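You operate a simulated robot arm through the tools that you are given. There is no shell and no other tool. Be economical: measure what you need, move in short steps, check, and stop when the job is done.

You are at the controls of a simulated robot arm. One attempt, no reset.

JOB
Take the jar that says "cuticles" from the chest top and leave it on top of the beige linen box. Take the red nail polish on the chest top and put it away on the dressing table top. Put the bottle labelled "soap" from the chest top on the top of the hair shelf and the bottle marked "floor" on the white cleaning unit with an oak worktop. The order is free. Set down upright: jar, bottle.

Only the result counts: the job must be done as asked and must still hold three seconds after the hand-in. Knocking over, shifting, dropping, spilling or breaking anything else fails it.

ROBOT AND FRAMES
A 7-joint arm with a fingered hand on a trunk, on a base that drives. Base frame: it is fixed to the floor where the robot stands at the start and does not move with it; the origin is under the middle of the robot, x ahead of it, y to its left, z up. Lengths are in mm, angles in degrees, forces in N, time in s.
With the tool pointing down near the work surface it reaches from about 320 to 720 mm from the robot's upright axis, wherever it stands. Its first joint turns from -166.0 to 166.0 degrees. Places, roughly: dressing table top [-1800, -1100, 800]; top of the hair shelf [-1900, -2400, 900]; white cleaning unit with an oak worktop [-200, -3800, 800]. Payload 4 kg.
Tool frame: the origin (TCP) lies between the finger pads and is the grasp point; the fingertips stand 26 mm ahead of it; z points along the fingers, y is the line along which they close. The gripper opens to 148 mm. The gripper's body begins 73 mm behind the TCP. The gripper is a hand of 3 fingers: y runs from the thumb to the fingers, the wrist lies at [0, 0, -239] in the tool frame, and closing takes about 1.5 s.
Orientation is told as [roll, pitch, yaw] about the base's x, y, z axes, in that order, counted from this pose: with the fingers straight down and closing along the base's y, the tool's x points along the base's -x, its y along +y and its z along -z.

CONTROLS
- The arm moves only by the tool drive_tool. Its argument "moves" is a list of rows, each a list of 2 entries, a list of its own where there are three numbers: the shift along the tool's x, y, z in units of 25 mm (1.0 is 25 mm), then the turn, a rotation vector about the tool's x, y, z in units of 5 degrees (1.0 is 5 degrees). In form: [[[tx, ty, tz], [wx, wy, wz]], ...]. A call has 1 to 12 rows; each row shifts and turns the commanded pose from where the row before left it, along the tool's axes as they then stand. "jaw" is the gripper command, from -1 (shut) to 1 (fully open), values between in proportion, set as the call begins (left out, the last holds). A call with a number of a shift or a turn outside -1 to 1 is refused whole. Rows are played at 5 a second. More than 50 mm and 8.6 degrees between two rows, or a gripper value outside its range, and nothing of the call is played. Where a pose cannot be reached the arm comes as near as it can. A force on the tool above 40 N (or 10 N above the force at the start of the call, whichever is more), or a blocked arm, ends the call early, and 0.2 s more pass. The fingers move at their own pace (about 72 mm/s each) and stop on an object; they squeeze with about 31 N. The grip force told is the motor's: it shows also when the fingers shut on nothing. Time passes only in rows, and 0.2 s behind the last, so rows that do not move let the fingers close. It gives the time, the measured TCP pose, the force on the tool (base axes), the opening and the grip force at its end, in the units of the frame above (readings bear some noise), with the torque about the TCP (base axes, N m) and any sound that the robot's microphone picked up.
- Cameras (640 x 400 px; columns grow to the right, rows downward): "scene" is now at [18.5, 148.9, 1553.7]; the picture's right is [-0.02, -1.00, 0.00], its down [-0.72, 0.01, -0.69] and it looks along [0.69, -0.01, -0.72] (base axes); focal length 286 px, centre (320, 200). "wrist" rides on the gripper at [68, -39, -90] in the tool frame; the picture's right is [0.50, 0.87, 0.00], its down [-0.66, 0.38, -0.65] and it looks along [-0.57, 0.33, 0.76] (tool axes); focal length 222 px, centre (320, 200). There is no depth. A picture from a camera that has moved, and an enlarged one, comes with that camera's place and axes in the base frame and with its lens.
- get_image(camera): a new picture of that camera. It takes no simulated time.
- raise_lower(by): slides the trunk up (or, below 0, down) by that many mm; the arm and the scene camera ride with it, the base frame stays. It gives what a move gives, with no picture.
- roll_base(legs): drives the robot by 1 to 6 legs, each [ahead, left, turn to the left] in mm, mm and degrees, along the robot's own axes; the way and the turn of a leg run together, so that a leg with both is an arc; at most 1500 mm and 180 degrees a leg. The arm and the cameras ride along, it lands a little off, and it stops where it bumps. It gives what a move gives.
- set_fingers(finger1, finger2, thumb_bend): sets how far each is bent, from 0 (flat) to 100 (curled in); at 30 the hand is open as for a grip, at 70 the pads meet at the TCP. One left out holds its place. A second passes; each finger stops where it meets its share of the squeeze, and holds until it gets a number again. A gripper value or a shape takes the hand back. It gives what a move gives, with no picture; readings hold the bend of each and the force on the fingers (four entries, about 0 where the hand has none), thumb and palm.
- set_grasp(shape): the hand has 3 fingers and takes this shape, open, in about a second: jaw (thumb against the fingers, like two jaws); tri (thumb and two fingers); tip (a fingertip pinch); poke (one finger out to press); point (the index stretched); flat (the hand flat); cup (the hand cupped); fist (a fist). The gripper value then closes the fingers along that shape, each until it touches; the sizes above hold for jaw. It gives what a move gives, with no picture.
- turn_head(pan, tilt): turns the head with the scene camera to pan (to the left, within 155 degrees either way) and tilt (down, from -29 to 69), counted from straight ahead of the robot. It gives what a move gives.
- inspect(camera, box): a new picture of the part [left, top, right, bottom] of that camera's present view, enlarged. It takes no simulated time.
- close_job(): hands the job in; it is judged then, once.

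Work in short steps. Places have to be worked out from the pictures, the camera data and where the tool is seen: move nearer, look again, correct. Check each grasp and each placing, and mend what went wrong. You have 165 turns and 120 pictures in all, those below and enlarged ones among them. Open the gripper and draw the arm clear of the work before you hand the job in, unless the task says otherwise; then end with one line.

The tools are called as name(argument=value, ...) on one line, values as JSON. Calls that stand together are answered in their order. drive_tool: Moves the arm, as the interface text tells. Its arguments: {"type":"object","properties":{"moves":{"type":"array"},"jaw":{"type":"number"}},"required":["moves"]} The other tools are called the same way: raise_lower (by) slides the trunk up or down; set_grasp (shape) gives the hand a shape; set_fingers (finger1, finger2, thumb_bend) moves the fingers one by one; roll_base (legs) drives the base; turn_head (pan, tilt) turns the head that bears the scene camera; get_image (camera) takes a picture; inspect (camera, box) takes an enlarged picture of a part of a camera's view; close_job () hands the job in.

At the start:

```text
time_s: 0.0
tool_pos: [392.8, 45.4, 1182.0]
tool_rot: [-0.1, 0.0, 0.0]
contact_force: [-0.1, -0.3, -0.2]
moment: [0.01, -0.03, -0.02]
gripper_width: 148.1
finger_force: 0.0
shape: jaw
bend: [30.0, 30.0, 30.0]
finger forces: [0.1, 0.1, 0.0, 0.0, 0.0, 0.0]
trunk travel left (down, up): [-525.0, 65.0]
robot x, y, heading: [2.2, 4.0, -0.1]
head pan, tilt: [-1.0, 46.4]
```

scene: 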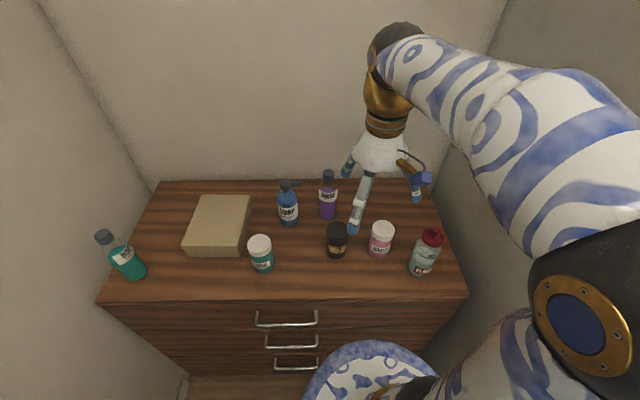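
wrist: 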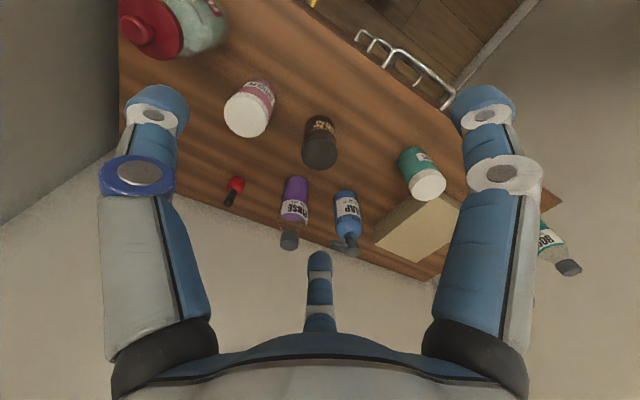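

The chest top holds several bottles and jars; I need to read labels. I enlarge parts of the scene view.

inspect(camera="scene", box=[230, 160, 350, 280])

inspect(camera="scene", box=[320, 160, 460, 290])

inspect(camera="scene", box=[80, 180, 260, 300])

inspect(camera="wrist", box=[200, 60, 480, 260])

```text
3.33 times, centred on (290, 220) of scene
camera zoom: at [18.5, 148.9, 1553.7], right [-0.02, -1.0, 0.0], down [-0.72, 0.01, -0.69], along [0.69, -0.01, -0.72], focal length 954 px, centre (420, 133)
```

zoom: 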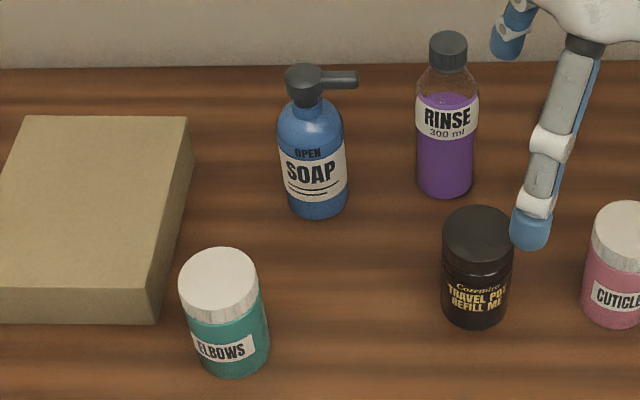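

```text
3.08 times, centred on (390, 225) of scene
camera zoom: at [18.5, 148.9, 1553.7], right [-0.02, -1.0, 0.0], down [-0.72, 0.01, -0.69], along [0.69, -0.01, -0.72], focal length 881 px, centre (105, 123)
```

zoom: 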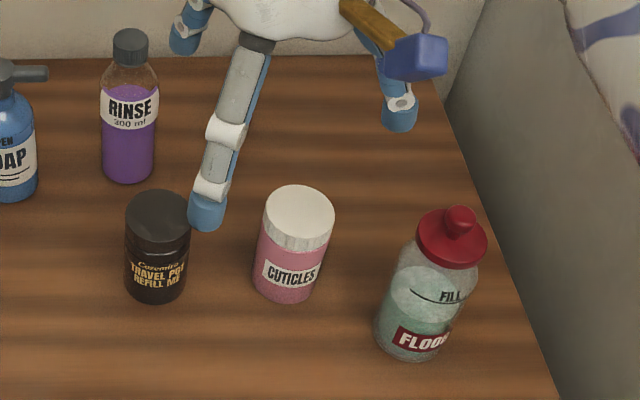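

```text
3.33 times, centred on (170, 240) of scene
camera zoom: at [18.5, 148.9, 1553.7], right [-0.02, -1.0, 0.0], down [-0.72, 0.01, -0.69], along [0.69, -0.01, -0.72], focal length 954 px, centre (820, 67)
```

zoom: 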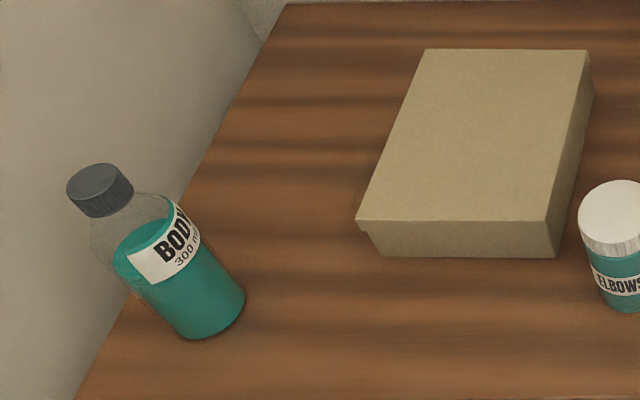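

```text
2.00 times, centred on (340, 160) of wrist
camera zoom: at [326.6, 7.4, 1272.9], right [-0.5, 0.87, 0.0], down [0.66, 0.38, 0.65], along [0.57, 0.33, -0.76], focal length 444 px, centre (280, 280)
```

zoom: 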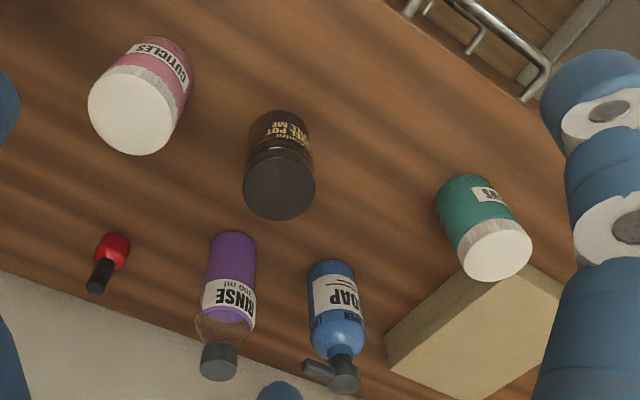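

Cuticles jar ≈(472,-22), top z≈968; floor bottle ≈(413,-123); soap ≈(592,236); polish ≈(680,-4); beige box top ≈ x466–660, y362–518, z≈911. I look around the room to plan driving.

turn_head(pan=-90, tilt=25)

get_image(camera="scene")

turn_head(pan=-150, tilt=25)

get_image(camera="scene")

turn_head(pan=140, tilt=25)

get_image(camera="scene")

turn_head(pan=70, tilt=35)

get_image(camera="scene")

```text
time_s: 1.6
tool_pos: [393.5, 45.6, 1181.1]
tool_rot: [0.0, 0.0, 0.1]
contact_force: [0.4, -0.5, 0.2]
moment: [-0.02, 0.0, 0.0]
gripper_width: 148.0
finger_force: 0.0
shape: jaw
bend: [30.0, 30.0, 30.0]
finger forces: [0.0, 0.1, 0.0, 0.1, 0.1, 0.1]
trunk travel left (down, up): [-525.0, 65.0]
robot x, y, heading: [2.3, 0.7, -0.1]
head pan, tilt: [-90.0, 25.0]
```

```text
113 pictures are left
camera scene: at [-61.6, 58.2, 1586.2], right [-1.0, 0.0, 0.0], down [0.0, 0.42, -0.91], along [0.0, -0.91, -0.42], focal length 286 px, centre (320, 200)
```

scene: 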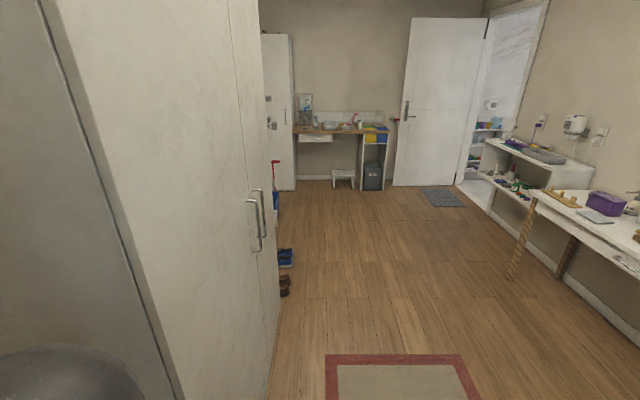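

```text
time_s: 2.9
tool_pos: [393.1, 45.2, 1182.2]
tool_rot: [0.1, -0.1, 0.0]
contact_force: [0.0, -0.1, -1.0]
moment: [0.03, -0.01, 0.01]
gripper_width: 147.9
finger_force: 0.1
shape: jaw
bend: [30.0, 30.0, 30.0]
finger forces: [0.0, 0.0, 0.1, 0.0, 0.0, 0.1]
trunk travel left (down, up): [-525.0, 65.0]
robot x, y, heading: [0.0, 0.7, -0.3]
head pan, tilt: [-150.0, 25.0]
```

```text
112 pictures are left
camera scene: at [-141.4, 104.2, 1586.2], right [-0.5, 0.87, 0.0], down [0.37, 0.21, -0.91], along [-0.78, -0.45, -0.42], focal length 286 px, centre (320, 200)
```

scene: 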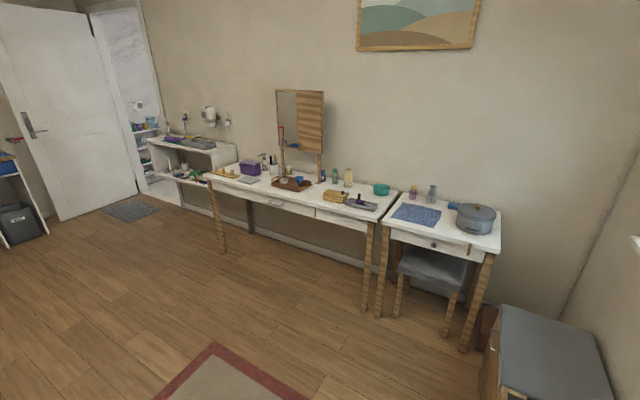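

```text
time_s: 6.9
tool_pos: [392.7, 46.0, 1180.8]
tool_rot: [0.0, 0.0, 0.0]
contact_force: [-0.4, 0.1, 0.5]
moment: [0.01, 0.01, 0.01]
gripper_width: 147.6
finger_force: 0.2
shape: jaw
bend: [30.0, 30.0, 30.0]
finger forces: [0.0, 0.0, 0.0, 0.1, 0.0, 0.0]
trunk travel left (down, up): [-525.0, 65.0]
robot x, y, heading: [0.4, 2.1, -0.0]
head pan, tilt: [140.0, 25.0]
```

```text
111 pictures are left
camera scene: at [-132.2, 209.6, 1586.2], right [0.64, 0.77, 0.0], down [0.32, -0.27, -0.91], along [-0.69, 0.58, -0.42], focal length 286 px, centre (320, 200)
```

scene: 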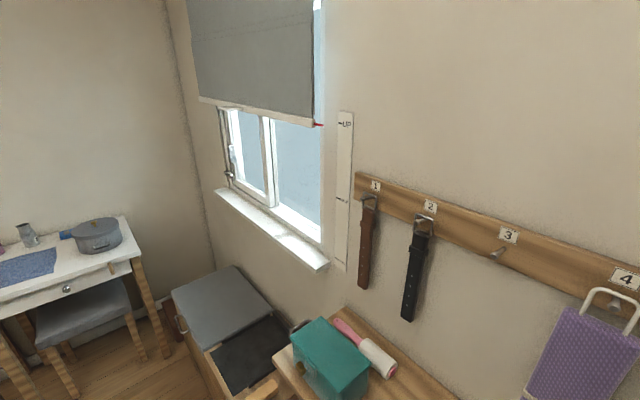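

```text
time_s: 8.3
tool_pos: [393.5, 45.8, 1181.9]
tool_rot: [0.1, 0.1, 0.1]
contact_force: [-1.0, -0.2, -0.3]
moment: [0.03, 0.02, 0.0]
gripper_width: 147.8
finger_force: 0.0
shape: jaw
bend: [30.0, 30.0, 30.0]
finger forces: [0.1, 0.0, 0.1, 0.0, 0.0, 0.0]
trunk travel left (down, up): [-525.0, 65.0]
robot x, y, heading: [0.0, -3.4, -0.1]
head pan, tilt: [70.0, 35.0]
```

```text
110 pictures are left
camera scene: at [-31.6, 233.1, 1570.5], right [0.94, -0.34, 0.0], down [-0.2, -0.54, -0.82], along [0.28, 0.77, -0.57], focal length 286 px, centre (320, 200)
```

scene: 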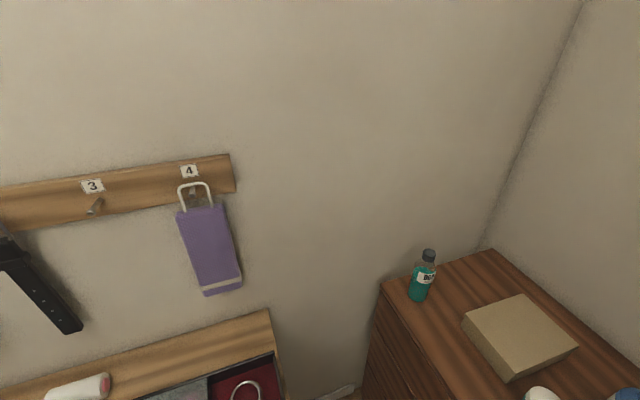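

The beige box on the chest is the linen box; the targets are visible across the room. First the cuticles jar: move above it with partly narrowed jaw and look.

turn_head(pan=0, tilt=46)

drive_tool(moves=[[[-0.79, -0.68, 0.7], [0, 0, 0]], [[-0.79, -0.68, 0.7], [0, 0, 0]], [[-0.79, -0.68, 0.7], [0, 0, 0]], [[-0.79, -0.68, 0.7], [0, 0, 0]], [[0, 0, 0], [0, 0, 0]]], jaw=0.5)

get_image(camera="scene")

get_image(camera="wrist")

```text
time_s: 9.7
tool_pos: [393.1, 45.6, 1182.1]
tool_rot: [0.0, 0.0, 0.0]
contact_force: [-0.2, -0.4, 0.6]
moment: [-0.02, 0.01, -0.02]
gripper_width: 147.7
finger_force: 0.0
shape: jaw
bend: [30.0, 30.0, 30.0]
finger forces: [0.0, 0.0, 0.0, 0.0, 0.1, 0.0]
trunk travel left (down, up): [-525.0, 65.0]
robot x, y, heading: [-3.2, 0.7, -0.1]
head pan, tilt: [0.0, 46.0]
```

```text
time_s: 10.9
tool_pos: [472.1, -22.5, 1110.6]
tool_rot: [0.0, 0.0, 0.1]
contact_force: [-0.2, -0.3, 0.7]
moment: [0.01, 0.01, 0.0]
gripper_width: 111.2
finger_force: 0.0
shape: jaw
bend: [26.0, 26.0, 55.0]
finger forces: [0.0, 0.1, 0.1, 0.1, 0.1, 0.0]
trunk travel left (down, up): [-525.0, 65.0]
robot x, y, heading: [-0.7, -3.5, 0.1]
head pan, tilt: [0.0, 46.0]
```

```text
109 pictures are left
camera scene: at [18.9, 150.3, 1554.3], right [0.0, -1.0, 0.0], down [-0.72, 0.0, -0.69], along [0.69, 0.0, -0.72], focal length 286 px, centre (320, 200)
```

scene: 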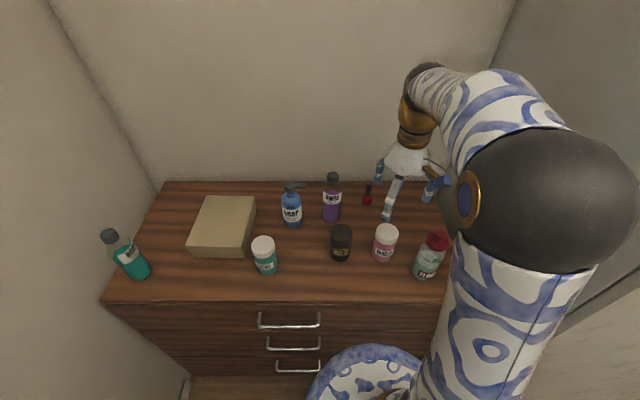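

```text
108 pictures are left
camera wrist: at [405.8, -60.8, 1202.2], right [-0.5, 0.87, 0.0], down [0.66, 0.38, 0.65], along [0.57, 0.33, -0.76], focal length 222 px, centre (320, 200)
```

wrist: 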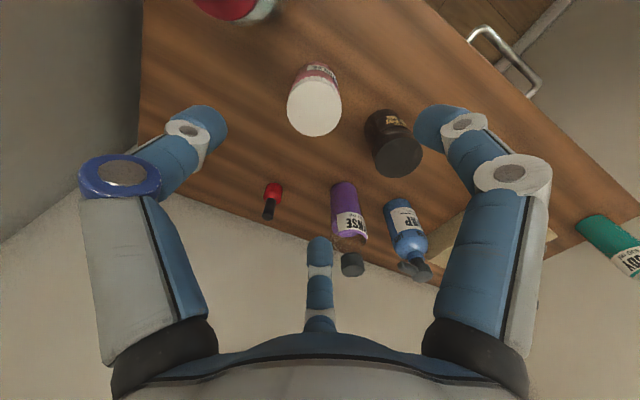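

The hand is radial with three fingers; the jar is at about (474,-24), well centred with clearance to neighbours. I lower to z≈927.

drive_tool(moves=[[[-0.08, -0.06, 1], [0, 0, 0]], [[0, 0, 1], [0, 0, 0]], [[0, 0, 1], [0, 0, 0]], [[0, 0, 1], [0, 0, 0]], [[0, 0, 1], [0, 0, 0]], [[0, 0, 1], [0, 0, 0]], [[0, 0, 1], [0, 0, 0]], [[0, 0, 0.3], [0, 0, 0]]])

get_image(camera="wrist")

inspect(camera="scene", box=[320, 180, 480, 300])

```text
time_s: 12.7
tool_pos: [473.1, -24.1, 927.7]
tool_rot: [0.0, 0.0, 0.0]
contact_force: [-0.2, 0.3, 0.2]
moment: [0.02, -0.03, 0.0]
gripper_width: 111.3
finger_force: 0.1
shape: jaw
bend: [26.0, 26.0, 55.0]
finger forces: [0.1, 0.0, 0.0, 0.0, 0.1, 0.0]
trunk travel left (down, up): [-525.0, 65.0]
robot x, y, heading: [-0.2, -0.9, -0.1]
head pan, tilt: [0.0, 46.0]
```

```text
107 pictures are left
camera wrist: at [406.7, -63.0, 1019.6], right [-0.5, 0.87, 0.0], down [0.66, 0.38, 0.65], along [0.57, 0.33, -0.76], focal length 222 px, centre (320, 200)
```

wrist: 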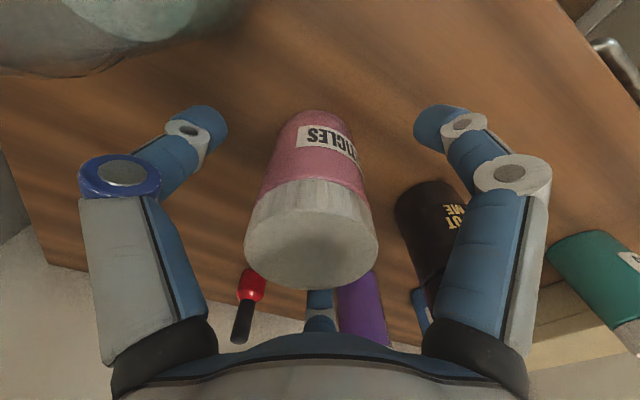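

```text
3.33 times, centred on (400, 240) of scene
camera zoom: at [19.0, 150.3, 1554.3], right [0.0, -1.0, 0.0], down [-0.72, 0.0, -0.69], along [0.69, 0.0, -0.72], focal length 954 px, centre (53, 67)
```

zoom: 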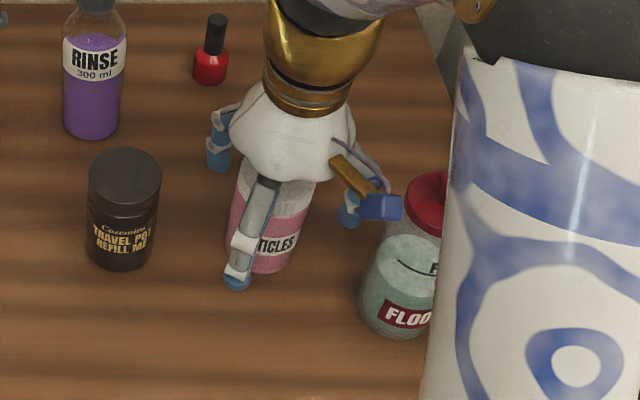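

Well centred; close the grip.

drive_tool(moves=[[[0, 0, 0], [0, 0, 0]], [[0, 0, 0], [0, 0, 0]], [[0, 0, 0], [0, 0, 0]], [[0, 0, 0], [0, 0, 0]], [[0, 0, 0], [0, 0, 0]], [[0, 0, 0], [0, 0, 0]], [[0, 0, 0], [0, 0, 0]], [[0, 0, 0], [0, 0, 0]]], jaw=-1)

get_image(camera="wrist")

```text
time_s: 14.5
tool_pos: [473.7, -24.9, 927.8]
tool_rot: [0.1, 0.1, 0.0]
contact_force: [-0.2, -0.3, -0.5]
moment: [0.0, 0.02, -0.02]
gripper_width: 52.1
finger_force: 31.1
shape: jaw
bend: [77.0, 77.0, 70.0]
finger forces: [27.6, 27.2, 0.0, 0.0, 27.2, 0.0]
trunk travel left (down, up): [-525.0, 65.0]
robot x, y, heading: [-2.1, -2.7, 0.0]
head pan, tilt: [0.0, 46.0]
```

```text
105 pictures are left
camera wrist: at [406.8, -63.0, 1019.7], right [-0.5, 0.87, 0.0], down [0.66, 0.38, 0.65], along [0.57, 0.33, -0.76], focal length 222 px, centre (320, 200)
```

wrist: 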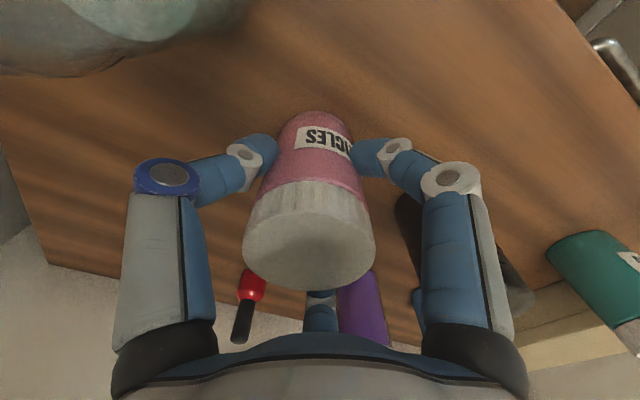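

Gripped, all three fingers loaded. Lift straight up to z≈1150.

drive_tool(moves=[[[0, 0, -1], [0, 0, 0]], [[0, 0, -1], [0, 0, 0]], [[0, 0, -1], [0, 0, 0]], [[0, 0, -1], [0, 0, 0]], [[0, 0, -1], [0, 0, 0]], [[0, 0, -1], [0, 0, 0]], [[0, 0, -1], [0, 0, 0]], [[0, 0, -1], [0, 0, 0]], [[0, 0, -1], [0, 0, 0]]])

get_image(camera="scene")

```text
time_s: 16.5
tool_pos: [473.0, -23.8, 1154.7]
tool_rot: [0.0, 0.0, 0.1]
contact_force: [-0.5, 0.1, -1.9]
moment: [-0.02, 0.01, 0.0]
gripper_width: 52.2
finger_force: 30.9
shape: jaw
bend: [77.0, 77.0, 70.0]
finger forces: [27.6, 27.3, 0.0, 0.0, 27.1, 0.0]
trunk travel left (down, up): [-525.0, 65.0]
robot x, y, heading: [2.1, -2.2, -0.3]
head pan, tilt: [0.0, 46.0]
```

```text
104 pictures are left
camera scene: at [18.9, 150.3, 1554.2], right [0.0, -1.0, 0.0], down [-0.72, 0.0, -0.69], along [0.69, 0.0, -0.72], focal length 286 px, centre (320, 200)
```

scene: 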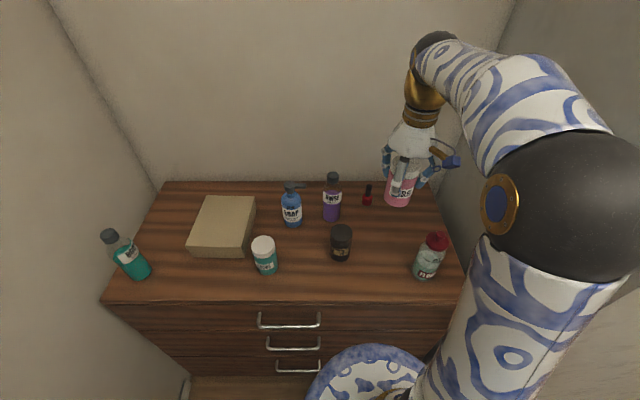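

Held well. Move across at this height to above the beige box (~(525,425)).

drive_tool(moves=[[[-0.115, 1, 0], [0, 0, 0]], [[-0.115, 1, 0], [0, 0, 0]], [[-0.115, 1, 0], [0, 0, 0]], [[-0.115, 1, 0], [0, 0, 0]], [[-0.115, 1, 0], [0, 0, 0]], [[-0.115, 1, 0], [0, 0, 0]], [[-0.115, 1, 0], [0, 0, 0]], [[-0.115, 1, 0], [0, 0, 0]], [[-0.115, 1, 0], [0, 0, 0]], [[-0.115, 1, 0], [0, 0, 0]], [[-0.115, 1, 0], [0, 0, 0]], [[-0.115, 1, 0], [0, 0, 0]]])

drive_tool(moves=[[[-0.115, 1, 0], [0, 0, 0]], [[-0.115, 1, 0], [0, 0, 0]], [[-0.115, 1, 0], [0, 0, 0]], [[-0.115, 1, 0], [0, 0, 0]], [[-0.115, 1, 0], [0, 0, 0]], [[-0.115, 1, 0], [0, 0, 0]]])

get_image(camera="scene")

get_image(camera="wrist")

```text
time_s: 19.1
tool_pos: [510.0, 276.0, 1153.5]
tool_rot: [0.0, 0.0, 0.0]
contact_force: [-0.4, -0.3, -1.8]
moment: [-0.02, 0.03, -0.01]
gripper_width: 51.9
finger_force: 31.3
shape: jaw
bend: [77.0, 77.0, 70.0]
finger forces: [27.2, 27.5, 0.0, 0.0, 27.4, 0.1]
trunk travel left (down, up): [-525.0, 65.0]
robot x, y, heading: [0.3, -0.8, 0.2]
head pan, tilt: [0.0, 46.0]
```

```text
time_s: 20.5
tool_pos: [505.3, 393.0, 1148.7]
tool_rot: [0.1, 0.0, 0.0]
contact_force: [0.1, -0.4, -1.8]
moment: [0.04, 0.0, 0.01]
gripper_width: 51.8
finger_force: 30.9
shape: jaw
bend: [77.0, 77.0, 70.0]
finger forces: [27.4, 27.4, 0.1, 0.1, 27.3, 0.0]
out of reach, approached as far as the arm can: row 4, 5, 6
trunk travel left (down, up): [-525.0, 65.0]
robot x, y, heading: [-4.9, -0.3, -0.2]
head pan, tilt: [0.0, 46.0]
```

```text
103 pictures are left
camera scene: at [19.3, 150.1, 1554.2], right [0.0, -1.0, 0.0], down [-0.72, 0.0, -0.69], along [0.69, 0.0, -0.72], focal length 286 px, centre (320, 200)
```

scene: 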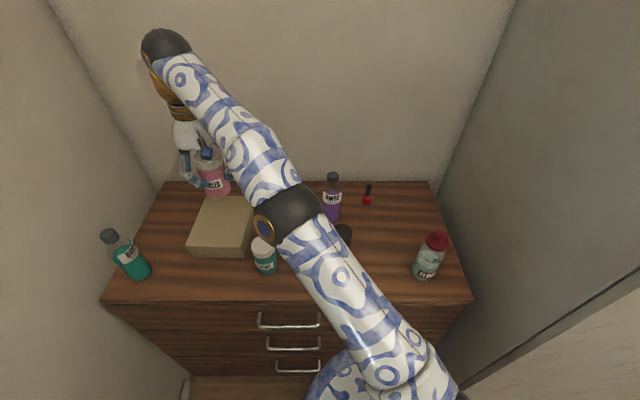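

```text
102 pictures are left
camera wrist: at [437.9, 354.5, 1240.0], right [-0.5, 0.87, 0.0], down [0.66, 0.38, 0.65], along [0.57, 0.33, -0.76], focal length 222 px, centre (320, 200)
```

wrist: 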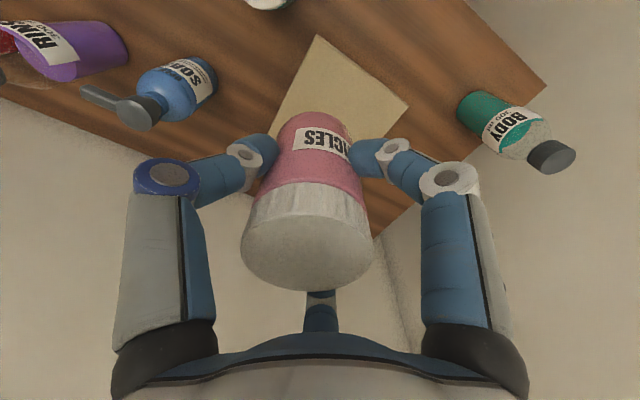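

The arm is near the limit of its reach at this height; going down brings more reach. I lower 75 mm and look at where it lands.

drive_tool(moves=[[[0, 0, 1], [0, 0, 0]], [[0, 0, 1], [0, 0, 0]], [[0, 0, 1], [0, 0, 0]], [[0, 0, 0], [0, 0, 0]]])

```text
time_s: 21.5
tool_pos: [504.6, 394.8, 1072.7]
tool_rot: [0.1, 0.0, 0.1]
contact_force: [-0.3, -0.4, -2.1]
moment: [0.02, 0.01, 0.05]
gripper_width: 51.7
finger_force: 30.7
shape: jaw
bend: [77.0, 77.0, 70.0]
finger forces: [27.1, 27.3, 0.0, 0.0, 27.3, 0.0]
trunk travel left (down, up): [-525.0, 65.0]
robot x, y, heading: [-1.1, -1.3, -0.2]
head pan, tilt: [0.0, 46.0]
```

Commands continue from the reached pose. Shift to about (530,425) and look.

drive_tool(moves=[[[-0.5, 0.6, 0.3], [0, 0, 0]], [[-0.5, 0.6, 0.3], [0, 0, 0]], [[0, 0, 0], [0, 0, 0]]])

inspect(camera="scene", box=[130, 130, 290, 270])

get_image(camera="wrist")

```text
time_s: 22.3
tool_pos: [528.3, 422.6, 1056.9]
tool_rot: [0.1, 0.0, 0.0]
contact_force: [-0.3, -0.9, -2.5]
moment: [0.01, 0.03, 0.0]
gripper_width: 51.1
finger_force: 30.7
shape: jaw
bend: [77.0, 77.0, 70.0]
finger forces: [27.1, 27.4, 0.0, 0.0, 27.2, 0.0]
trunk travel left (down, up): [-525.0, 65.0]
robot x, y, heading: [1.3, -1.8, 0.3]
head pan, tilt: [0.0, 46.0]
```

```text
2.86 times, centred on (210, 200) of scene
camera zoom: at [19.1, 150.6, 1554.2], right [0.0, -1.0, 0.0], down [-0.72, 0.0, -0.69], along [0.69, 0.0, -0.72], focal length 818 px, centre (634, 200)
```

zoom: 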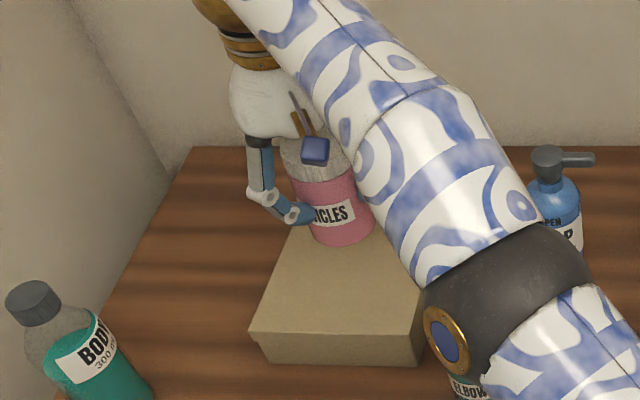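

```text
100 pictures are left
camera wrist: at [461.5, 384.4, 1148.4], right [-0.5, 0.87, 0.0], down [0.66, 0.38, 0.65], along [0.57, 0.33, -0.76], focal length 222 px, centre (320, 200)
```

wrist: 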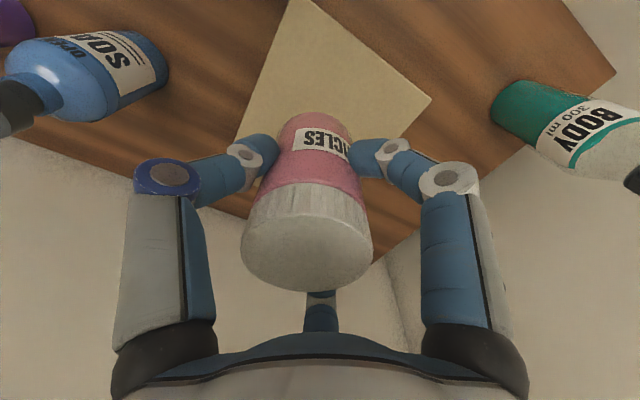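

Box corner check from the wrist camera matches (465,518). Lower to just above the box top (TCP ≈ 985).

drive_tool(moves=[[[0, 0, 1], [0, 0, 0]], [[0, 0, 1], [0, 0, 0]], [[0, 0, 0.8], [0, 0, 0]], [[0, 0, 0], [0, 0, 0]]])

drive_tool(moves=[[[0, 0, 0.1], [0, 0, 0]], [[0, 0, 0.1], [0, 0, 0]], [[0, 0, 0.1], [0, 0, 0]], [[0, 0, 0], [0, 0, 0]]])

inspect(camera="scene", box=[130, 130, 290, 270])

```text
time_s: 23.3
tool_pos: [538.4, 434.5, 992.2]
tool_rot: [-0.1, 0.1, 0.0]
contact_force: [-0.7, -0.4, -2.5]
moment: [0.03, -0.01, 0.03]
gripper_width: 51.2
finger_force: 31.0
shape: jaw
bend: [77.0, 77.0, 70.0]
finger forces: [27.0, 27.3, 0.1, 0.1, 27.2, 0.1]
out of reach, approached as far as the arm can: row 1, 2, 3
trunk travel left (down, up): [-525.0, 65.0]
robot x, y, heading: [-1.4, 0.4, 0.0]
head pan, tilt: [0.0, 46.0]
```

```text
time_s: 24.3
tool_pos: [539.9, 434.6, 985.4]
tool_rot: [0.0, 0.0, 0.0]
contact_force: [-1.0, 0.4, 3.7]
moment: [-0.1, -0.1, -0.02]
gripper_width: 51.6
finger_force: 30.7
shape: jaw
bend: [77.0, 77.0, 70.0]
finger forces: [28.0, 28.1, 0.0, 0.0, 28.2, 0.1]
trunk travel left (down, up): [-525.0, 65.0]
robot x, y, heading: [4.2, 3.3, -0.1]
head pan, tilt: [0.0, 46.0]
```

```text
2.86 times, centred on (210, 200) of scene
camera zoom: at [18.3, 150.3, 1554.3], right [0.0, -1.0, 0.0], down [-0.72, 0.0, -0.69], along [0.69, 0.0, -0.72], focal length 818 px, centre (634, 200)
```

zoom: 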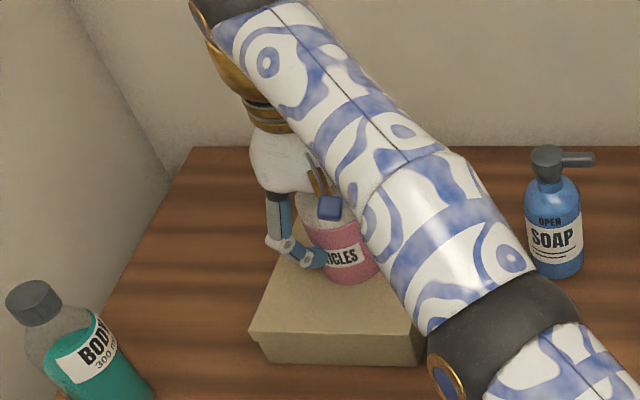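

Force changed from −2.5 to +3.7 N: the jar touches the box. Release partly, then check before rising.

drive_tool(moves=[[[0, 0, 0.03], [0, 0, 0]], [[0, 0, 0], [0, 0, 0]], [[0, 0, 0], [0, 0, 0]], [[0, 0, 0], [0, 0, 0]], [[0, 0, 0], [0, 0, 0]]], jaw=0.5)

get_image(camera="wrist")

```text
time_s: 25.5
tool_pos: [540.0, 435.1, 983.8]
tool_rot: [-0.1, 0.0, 0.0]
contact_force: [-0.4, -0.3, 0.0]
moment: [-0.04, 0.02, 0.02]
gripper_width: 110.5
finger_force: 0.1
shape: jaw
bend: [27.0, 27.0, 55.0]
finger forces: [0.0, 0.0, 0.0, 0.0, 0.0, 0.0]
trunk travel left (down, up): [-525.0, 65.0]
robot x, y, heading: [0.2, -0.6, 0.0]
head pan, tilt: [0.0, 46.0]
```

```text
98 pictures are left
camera wrist: at [473.4, 396.1, 1076.2], right [-0.5, 0.87, 0.0], down [0.66, 0.38, 0.65], along [0.57, 0.33, -0.76], focal length 222 px, centre (320, 200)
```

wrist: 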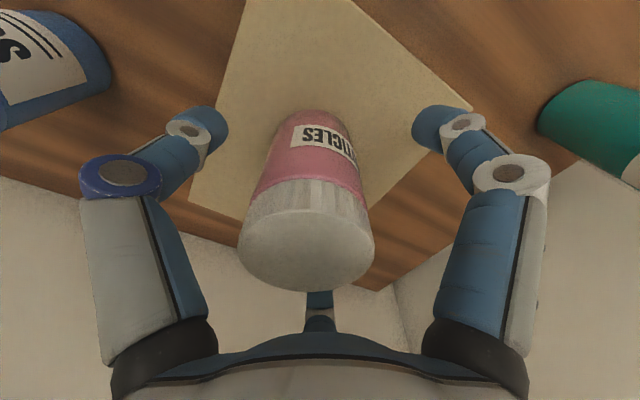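

Jar stands on the box. Raise with the trunk (pure vertical), then further up with the arm while retreating.

raise_lower(by=60)

drive_tool(moves=[[[0, 0, -1], [0, 0, 0]], [[0, 0, -1], [0, 0, 0]], [[0, 0, -1], [0, 0, 0]], [[0, 0, 0], [0, 0, 0]]])

get_image(camera="wrist")

```text
time_s: 26.5
tool_pos: [540.2, 435.4, 1043.6]
tool_rot: [-0.1, 0.1, 0.0]
contact_force: [-0.6, 0.1, 0.8]
moment: [-0.01, -0.02, -0.01]
gripper_width: 110.9
finger_force: 0.0
shape: jaw
bend: [27.0, 27.0, 55.0]
finger forces: [0.0, 0.0, 0.0, 0.0, 0.0, 0.0]
trunk travel left (down, up): [-585.0, 5.0]
robot x, y, heading: [0.2, -1.5, -0.0]
head pan, tilt: [0.0, 46.0]
```

```text
time_s: 27.5
tool_pos: [529.3, 419.8, 1117.2]
tool_rot: [-0.1, 0.1, 0.0]
contact_force: [-0.4, 0.0, 0.2]
moment: [0.0, 0.0, -0.01]
gripper_width: 110.7
finger_force: 0.0
shape: jaw
bend: [27.0, 27.0, 55.0]
finger forces: [0.0, 0.1, 0.0, 0.0, 0.1, 0.0]
out of reach, approached as far as the arm can: row 2, 3
trunk travel left (down, up): [-585.0, 5.0]
robot x, y, heading: [-1.3, -1.7, -0.1]
head pan, tilt: [0.0, 46.0]
```

```text
97 pictures are left
camera wrist: at [462.7, 382.1, 1208.4], right [-0.5, 0.87, 0.0], down [0.66, 0.38, 0.65], along [0.57, 0.33, -0.76], focal length 222 px, centre (320, 200)
```

wrist: 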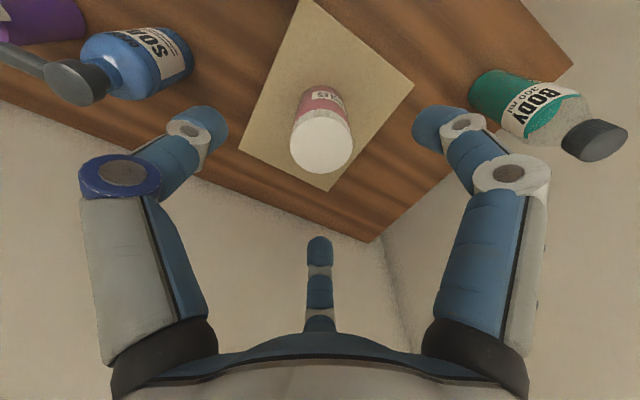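

Jar is standing well. Now go above the soap bottle (~(592,236)).

drive_tool(moves=[[[-0.315, -0.92, 0], [0, 0, 0]], [[-0.315, -0.92, 0], [0, 0, 0]], [[-0.315, -0.92, 0], [0, 0, 0]], [[-0.315, -0.92, 0], [0, 0, 0]], [[-0.315, -0.92, 0], [0, 0, 0]], [[-0.315, -0.92, 0], [0, 0, 0]], [[-0.315, -0.92, 0], [0, 0, 0]], [[-0.315, -0.92, 0], [0, 0, 0]], [[0, 0, 0], [0, 0, 0]]])

drive_tool(moves=[[[0, 0, 0], [0, 0, 1]], [[0, 0, 0], [0, 0, 1]], [[0, 0, 0], [0, 0, 1]], [[0, 0, 0], [0, 0, 1]], [[0, 0, 0], [0, 0, 1]], [[0, 0, 0], [0, 0, 1]], [[0, 0, 0], [0, 0, 1]], [[0, 0, 0], [0, 0, 1]], [[0, 0, 0], [0, 0, 1]], [[0, 0, 0], [0, 0, 1]], [[0, 0, 0], [0, 0, 1]], [[0, 0, 0], [0, 0, 1]]])

get_image(camera="wrist")

get_image(camera="scene")

```text
time_s: 29.5
tool_pos: [590.5, 235.5, 1117.5]
tool_rot: [-0.1, 0.1, 0.0]
contact_force: [-0.1, 0.3, 0.6]
moment: [-0.05, 0.02, 0.03]
gripper_width: 110.8
finger_force: 0.0
shape: jaw
bend: [27.0, 27.0, 55.0]
finger forces: [0.0, 0.0, 0.0, 0.0, 0.0, 0.0]
trunk travel left (down, up): [-585.0, 5.0]
robot x, y, heading: [-2.6, 2.4, 0.3]
head pan, tilt: [0.0, 46.0]
```

```text
time_s: 32.1
tool_pos: [590.4, 237.5, 1117.1]
tool_rot: [-0.1, 0.1, -60.1]
contact_force: [-0.5, 0.2, 0.1]
moment: [-0.01, -0.01, 0.04]
gripper_width: 110.7
finger_force: 0.0
shape: jaw
bend: [27.0, 27.0, 55.0]
finger forces: [0.0, 0.0, 0.0, 0.0, 0.0, 0.0]
trunk travel left (down, up): [-585.0, 5.0]
robot x, y, heading: [-0.8, -0.7, 0.2]
head pan, tilt: [0.0, 46.0]
```

```text
96 pictures are left
camera wrist: at [525.7, 276.4, 1208.1], right [0.5, 0.87, 0.0], down [0.66, -0.38, 0.65], along [0.56, -0.33, -0.76], focal length 222 px, centre (320, 200)
```

wrist: 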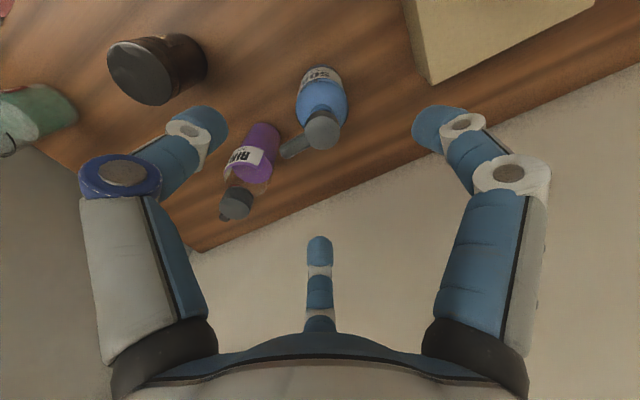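

```text
95 pictures are left
camera scene: at [19.0, 150.5, 1614.2], right [0.0, -1.0, 0.0], down [-0.72, 0.0, -0.69], along [0.69, 0.0, -0.72], focal length 286 px, centre (320, 200)
```

scene: 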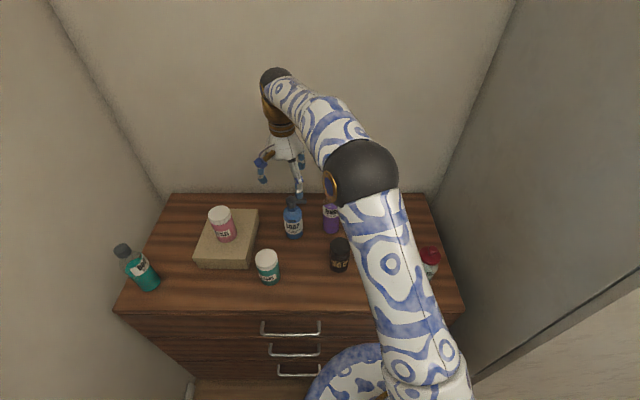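

Pump head at ≈(595,238), nozzle in the gap between fingers. Descend to z≈968.

drive_tool(moves=[[[0, 0, 1], [0, 0, 0]], [[0, 0, 1], [0, 0, 0]], [[0, 0, 1], [0, 0, 0]], [[0, 0, 1], [0, 0, 0]], [[0, 0, 1], [0, 0, 0]], [[0, 0, 0.95], [0, 0, 0]], [[-0.1, -0.16, 0], [0, 0, 0]]])

get_image(camera="wrist")

inspect(camera="scene", box=[210, 130, 370, 260])

```text
time_s: 33.7
tool_pos: [591.2, 233.5, 967.8]
tool_rot: [0.0, 0.0, -60.0]
contact_force: [0.4, -0.3, -0.1]
moment: [-0.04, 0.0, 0.01]
gripper_width: 110.9
finger_force: 0.0
shape: jaw
bend: [27.0, 27.0, 55.0]
finger forces: [0.0, 0.0, 0.1, 0.1, 0.1, 0.1]
trunk travel left (down, up): [-585.0, 5.0]
robot x, y, heading: [-0.9, -1.5, -0.4]
head pan, tilt: [0.0, 46.0]
```

```text
94 pictures are left
camera wrist: at [524.1, 272.0, 1058.9], right [0.5, 0.87, 0.0], down [0.66, -0.38, 0.65], along [0.56, -0.33, -0.76], focal length 222 px, centre (320, 200)
```

wrist: 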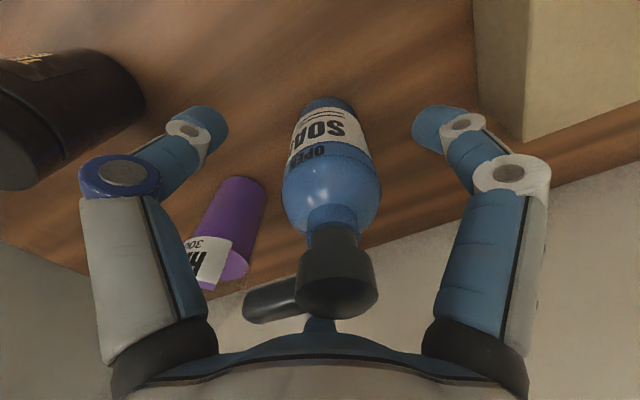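

```text
3.08 times, centred on (290, 195) of scene
camera zoom: at [18.9, 150.4, 1614.2], right [0.0, -1.0, 0.0], down [-0.72, 0.0, -0.69], along [0.69, 0.0, -0.72], focal length 881 px, centre (412, 215)
```

zoom: 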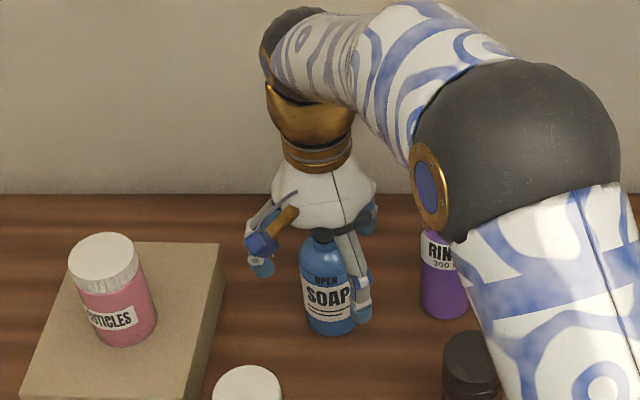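

Pump top z≈1019 and axis ≈(595,238). Centre on it and go down 14 mm more.

drive_tool(moves=[[[0.08, 0.23, 0.28], [0, 0, 0]], [[0, 0, 0.28], [0, 0, 0]], [[0, 0, 0], [0, 0, 0]]])

drive_tool(moves=[[[0, 0, 0], [0, 0, 0]], [[0, 0, 0], [0, 0, 0]], [[0, 0, 0], [0, 0, 0]], [[0, 0, 0], [0, 0, 0]], [[0, 0, 0], [0, 0, 0]], [[0, 0, 0], [0, 0, 0]], [[0, 0, 0], [0, 0, 0]], [[0, 0, 0], [0, 0, 0]]], jaw=-1)

get_image(camera="wrist")

```text
time_s: 34.5
tool_pos: [593.9, 237.4, 953.7]
tool_rot: [0.0, 0.0, -60.0]
contact_force: [0.0, 0.1, -0.2]
moment: [-0.02, -0.01, 0.0]
gripper_width: 110.8
finger_force: 0.0
shape: jaw
bend: [27.0, 27.0, 55.0]
finger forces: [0.0, 0.1, 0.0, 0.0, 0.1, 0.0]
trunk travel left (down, up): [-585.0, 5.0]
robot x, y, heading: [1.9, 1.7, 0.1]
head pan, tilt: [0.0, 46.0]
```

```text
time_s: 36.3
tool_pos: [594.9, 236.9, 954.0]
tool_rot: [0.0, 0.1, -60.0]
contact_force: [0.0, -0.1, -0.1]
moment: [0.02, 0.03, 0.02]
gripper_width: 48.6
finger_force: 30.6
shape: jaw
bend: [77.0, 77.0, 70.0]
finger forces: [27.5, 28.3, 0.0, 0.0, 28.2, 0.0]
trunk travel left (down, up): [-585.0, 5.0]
robot x, y, heading: [-1.3, 3.5, 0.0]
head pan, tilt: [0.0, 46.0]
```

```text
92 pictures are left
camera wrist: at [527.5, 276.6, 1044.7], right [0.5, 0.87, 0.0], down [0.66, -0.38, 0.65], along [0.56, -0.33, -0.76], focal length 222 px, centre (320, 200)
```

wrist: 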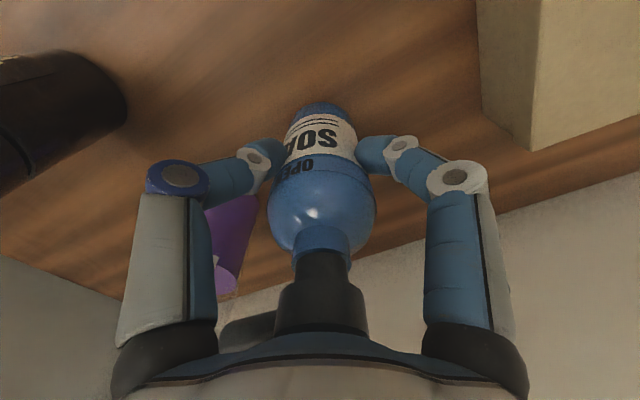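

Firm grip. Lift straight up 210 mm.

drive_tool(moves=[[[0, 0, -0.4], [0, 0, 0]], [[0, 0, -1], [0, 0, 0]], [[0, 0, -1], [0, 0, 0]], [[0, 0, -1], [0, 0, 0]], [[0, 0, -1], [0, 0, 0]], [[0, 0, -1], [0, 0, 0]], [[0, 0, -1], [0, 0, 0]], [[0, 0, -1], [0, 0, 0]], [[0, 0, -1], [0, 0, 0]]])

get_image(camera="scene")

```text
time_s: 38.3
tool_pos: [596.3, 238.0, 1164.6]
tool_rot: [-0.2, 0.0, -59.9]
contact_force: [-0.5, -0.8, -3.6]
moment: [-0.01, 0.01, 0.0]
gripper_width: 48.7
finger_force: 31.4
shape: jaw
bend: [77.0, 77.0, 70.0]
finger forces: [27.5, 28.3, 0.1, 0.0, 28.1, 0.1]
trunk travel left (down, up): [-585.0, 5.0]
robot x, y, heading: [-0.1, 2.2, 0.1]
head pan, tilt: [0.0, 46.0]
```

```text
91 pictures are left
camera scene: at [19.2, 150.6, 1614.2], right [0.0, -1.0, 0.0], down [-0.72, 0.0, -0.69], along [0.69, 0.0, -0.72], focal length 286 px, centre (320, 200)
```

scene: 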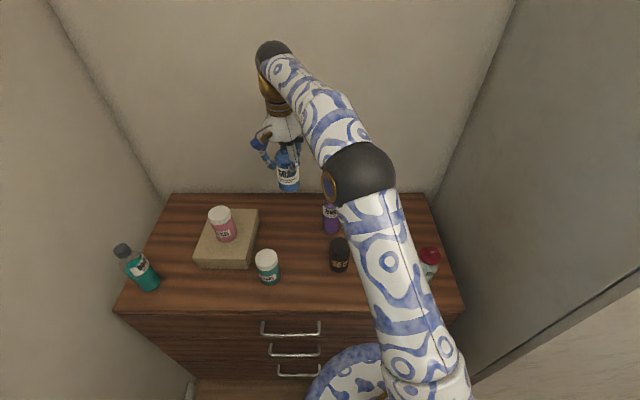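

Retract the arm with the bottle close to the robot before driving.

drive_tool(moves=[[[-0.27, -0.97, 0], [0, 0, 0]], [[-0.27, -0.97, 0], [0, 0, 0]], [[-0.27, -0.97, 0], [0, 0, 0]], [[-0.27, -0.97, 0], [0, 0, 0]], [[-0.27, -0.97, 0], [0, 0, 0]], [[-0.27, -0.97, 0], [0, 0, 0]], [[-0.27, -0.97, 0], [0, 0, 0]], [[-0.27, -0.97, 0], [0, 0, 0]], [[-0.27, -0.97, 0], [0, 0, 0]], [[-0.27, -0.97, 0], [0, 0, 0]]])

roll_base(legs=[[-800, 0, 0], [0, 0, -90]])

turn_head(pan=20, tilt=35)

get_image(camera="scene")

```text
time_s: 40.5
tool_pos: [418.3, 54.2, 1162.0]
tool_rot: [-0.1, 0.0, -59.9]
contact_force: [1.0, 1.0, -3.2]
moment: [0.03, 0.02, 0.04]
gripper_width: 48.7
finger_force: 31.1
shape: jaw
bend: [77.0, 77.0, 70.0]
finger forces: [27.6, 28.6, 0.0, 0.1, 28.3, 0.0]
trunk travel left (down, up): [-585.0, 5.0]
robot x, y, heading: [1.8, -2.0, 0.3]
head pan, tilt: [0.0, 46.0]
```

```text
time_s: 48.6
tool_pos: [-747.0, -418.9, 1163.0]
tool_rot: [-0.1, 0.0, -149.2]
contact_force: [0.1, 0.6, -3.6]
moment: [0.0, -0.01, 0.0]
gripper_width: 48.4
finger_force: 31.2
shape: jaw
bend: [77.0, 77.0, 70.0]
finger forces: [27.5, 28.4, 0.0, 0.0, 27.7, 0.0]
trunk travel left (down, up): [-585.0, 5.0]
robot x, y, heading: [-808.0, -2.0, -89.2]
head pan, tilt: [0.0, 46.0]
```

```text
time_s: 49.5
tool_pos: [-748.0, -418.0, 1164.1]
tool_rot: [-0.2, 0.1, -149.3]
contact_force: [-0.2, 0.6, -3.5]
moment: [0.01, -0.03, -0.01]
gripper_width: 48.3
finger_force: 30.6
shape: jaw
bend: [77.0, 77.0, 70.0]
finger forces: [27.5, 28.4, 0.2, 0.1, 27.8, 0.0]
trunk travel left (down, up): [-585.0, 5.0]
robot x, y, heading: [-801.5, -2.2, -89.1]
head pan, tilt: [20.0, 35.0]
```

```text
90 pictures are left
camera scene: at [-628.6, -22.7, 1630.4], right [-0.94, -0.35, 0.0], down [-0.2, 0.54, -0.82], along [0.29, -0.77, -0.57], focal length 286 px, centre (320, 200)
```

scene: 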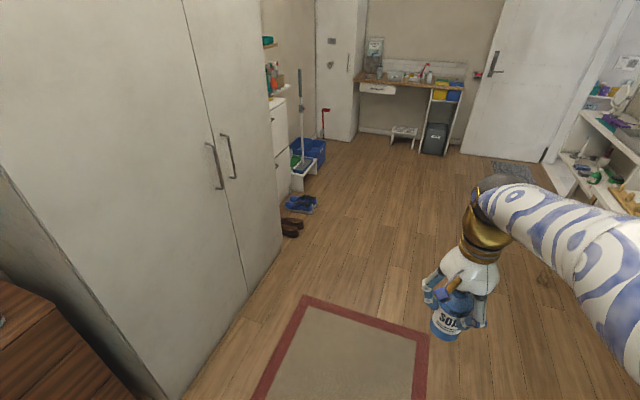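

Floor is clear along x≈-800. Drive to y≈-2400 and turn to face the hair shelf.

roll_base(legs=[[1500, 0, 0], [850, 0, 0], [0, 0, -90.8]])

turn_head(pan=0, tilt=32)

get_image(camera="scene")

```text
time_s: 64.8
tool_pos: [-1192.9, -2397.0, 1162.8]
tool_rot: [-0.1, -0.1, 121.0]
contact_force: [0.0, -0.3, -3.6]
moment: [-0.02, -0.06, 0.0]
gripper_width: 48.1
finger_force: 31.1
shape: jaw
bend: [77.0, 77.0, 70.0]
finger forces: [27.5, 28.2, 0.0, 0.0, 27.5, 0.0]
trunk travel left (down, up): [-585.0, 5.0]
robot x, y, heading: [-774.9, -2334.5, -179.1]
head pan, tilt: [20.0, 35.0]
```

```text
time_s: 65.6
tool_pos: [-1191.7, -2396.5, 1163.6]
tool_rot: [0.0, 0.0, 120.9]
contact_force: [-0.2, 1.0, -2.7]
moment: [0.0, 0.0, -0.01]
gripper_width: 48.0
finger_force: 31.1
shape: jaw
bend: [77.0, 77.0, 70.0]
finger forces: [27.5, 28.3, 0.0, 0.0, 27.5, 0.0]
trunk travel left (down, up): [-585.0, 5.0]
robot x, y, heading: [-776.9, -2332.0, -179.1]
head pan, tilt: [0.0, 32.0]
```

```text
89 pictures are left
camera scene: at [-804.3, -2486.8, 1635.1], right [-0.02, 1.0, 0.0], down [0.53, 0.01, -0.85], along [-0.85, -0.01, -0.53], focal length 286 px, centre (320, 200)
```

scene: 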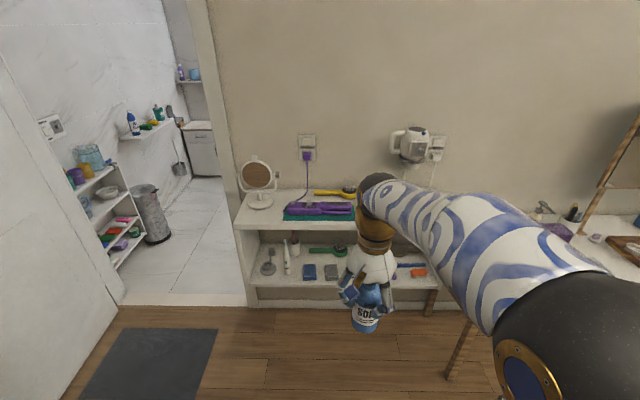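

The shelf top's front edge is at x≈-1754. Drive 400 mm closer and use both cameras to find free space.

roll_base(legs=[[400, 0, -0.9]])

get_image(camera="wrist")

turn_head(pan=0, tilt=50)

get_image(camera="scene")

```text
time_s: 68.1
tool_pos: [-1585.8, -2395.4, 1162.5]
tool_rot: [-0.2, 0.0, 120.2]
contact_force: [-0.3, 0.7, -2.9]
moment: [0.02, -0.02, 0.01]
gripper_width: 48.0
finger_force: 31.1
shape: jaw
bend: [77.0, 77.0, 70.0]
finger forces: [27.5, 28.3, 0.1, 0.0, 27.6, 0.0]
trunk travel left (down, up): [-585.0, 5.0]
robot x, y, heading: [-1168.2, -2340.3, -179.7]
head pan, tilt: [0.0, 32.0]
```

```text
88 pictures are left
camera wrist: at [-1518.0, -2433.4, 1254.4], right [-0.5, -0.87, 0.0], down [-0.66, 0.38, 0.65], along [-0.57, 0.33, -0.76], focal length 222 px, centre (320, 200)
```

wrist: 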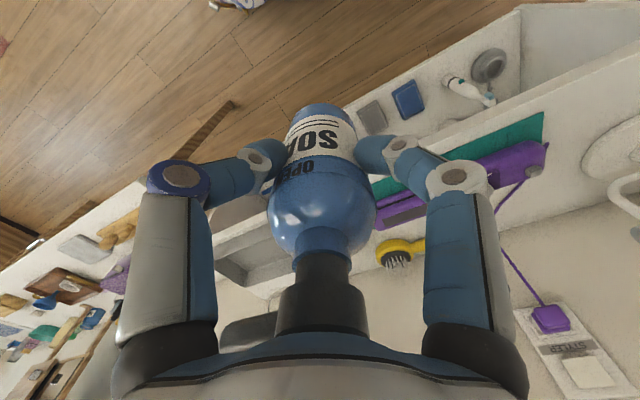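

```text
time_s: 68.9
tool_pos: [-1586.0, -2395.1, 1163.1]
tool_rot: [0.0, 0.0, 120.2]
contact_force: [0.1, -1.2, -3.0]
moment: [-0.03, -0.04, -0.02]
gripper_width: 48.1
finger_force: 30.8
shape: jaw
bend: [77.0, 77.0, 70.0]
finger forces: [27.5, 28.2, 0.0, 0.1, 27.4, 0.0]
trunk travel left (down, up): [-585.0, 5.0]
robot x, y, heading: [-1166.3, -2334.1, -179.9]
head pan, tilt: [0.0, 50.0]
```

```text
87 pictures are left
camera scene: at [-1186.4, -2490.0, 1608.8], right [0.0, 1.0, 0.0], down [0.77, 0.0, -0.64], along [-0.64, 0.0, -0.77], focal length 286 px, centre (320, 200)
```

scene: 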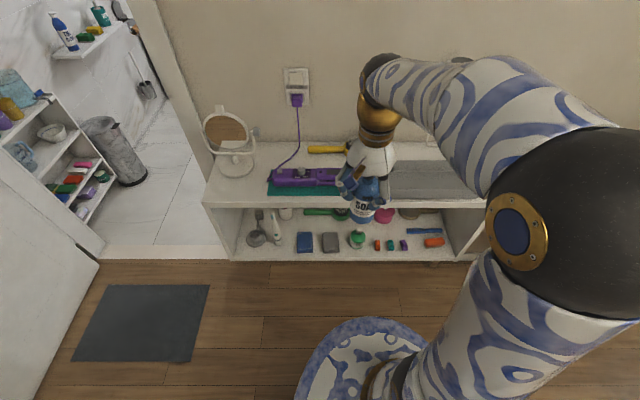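

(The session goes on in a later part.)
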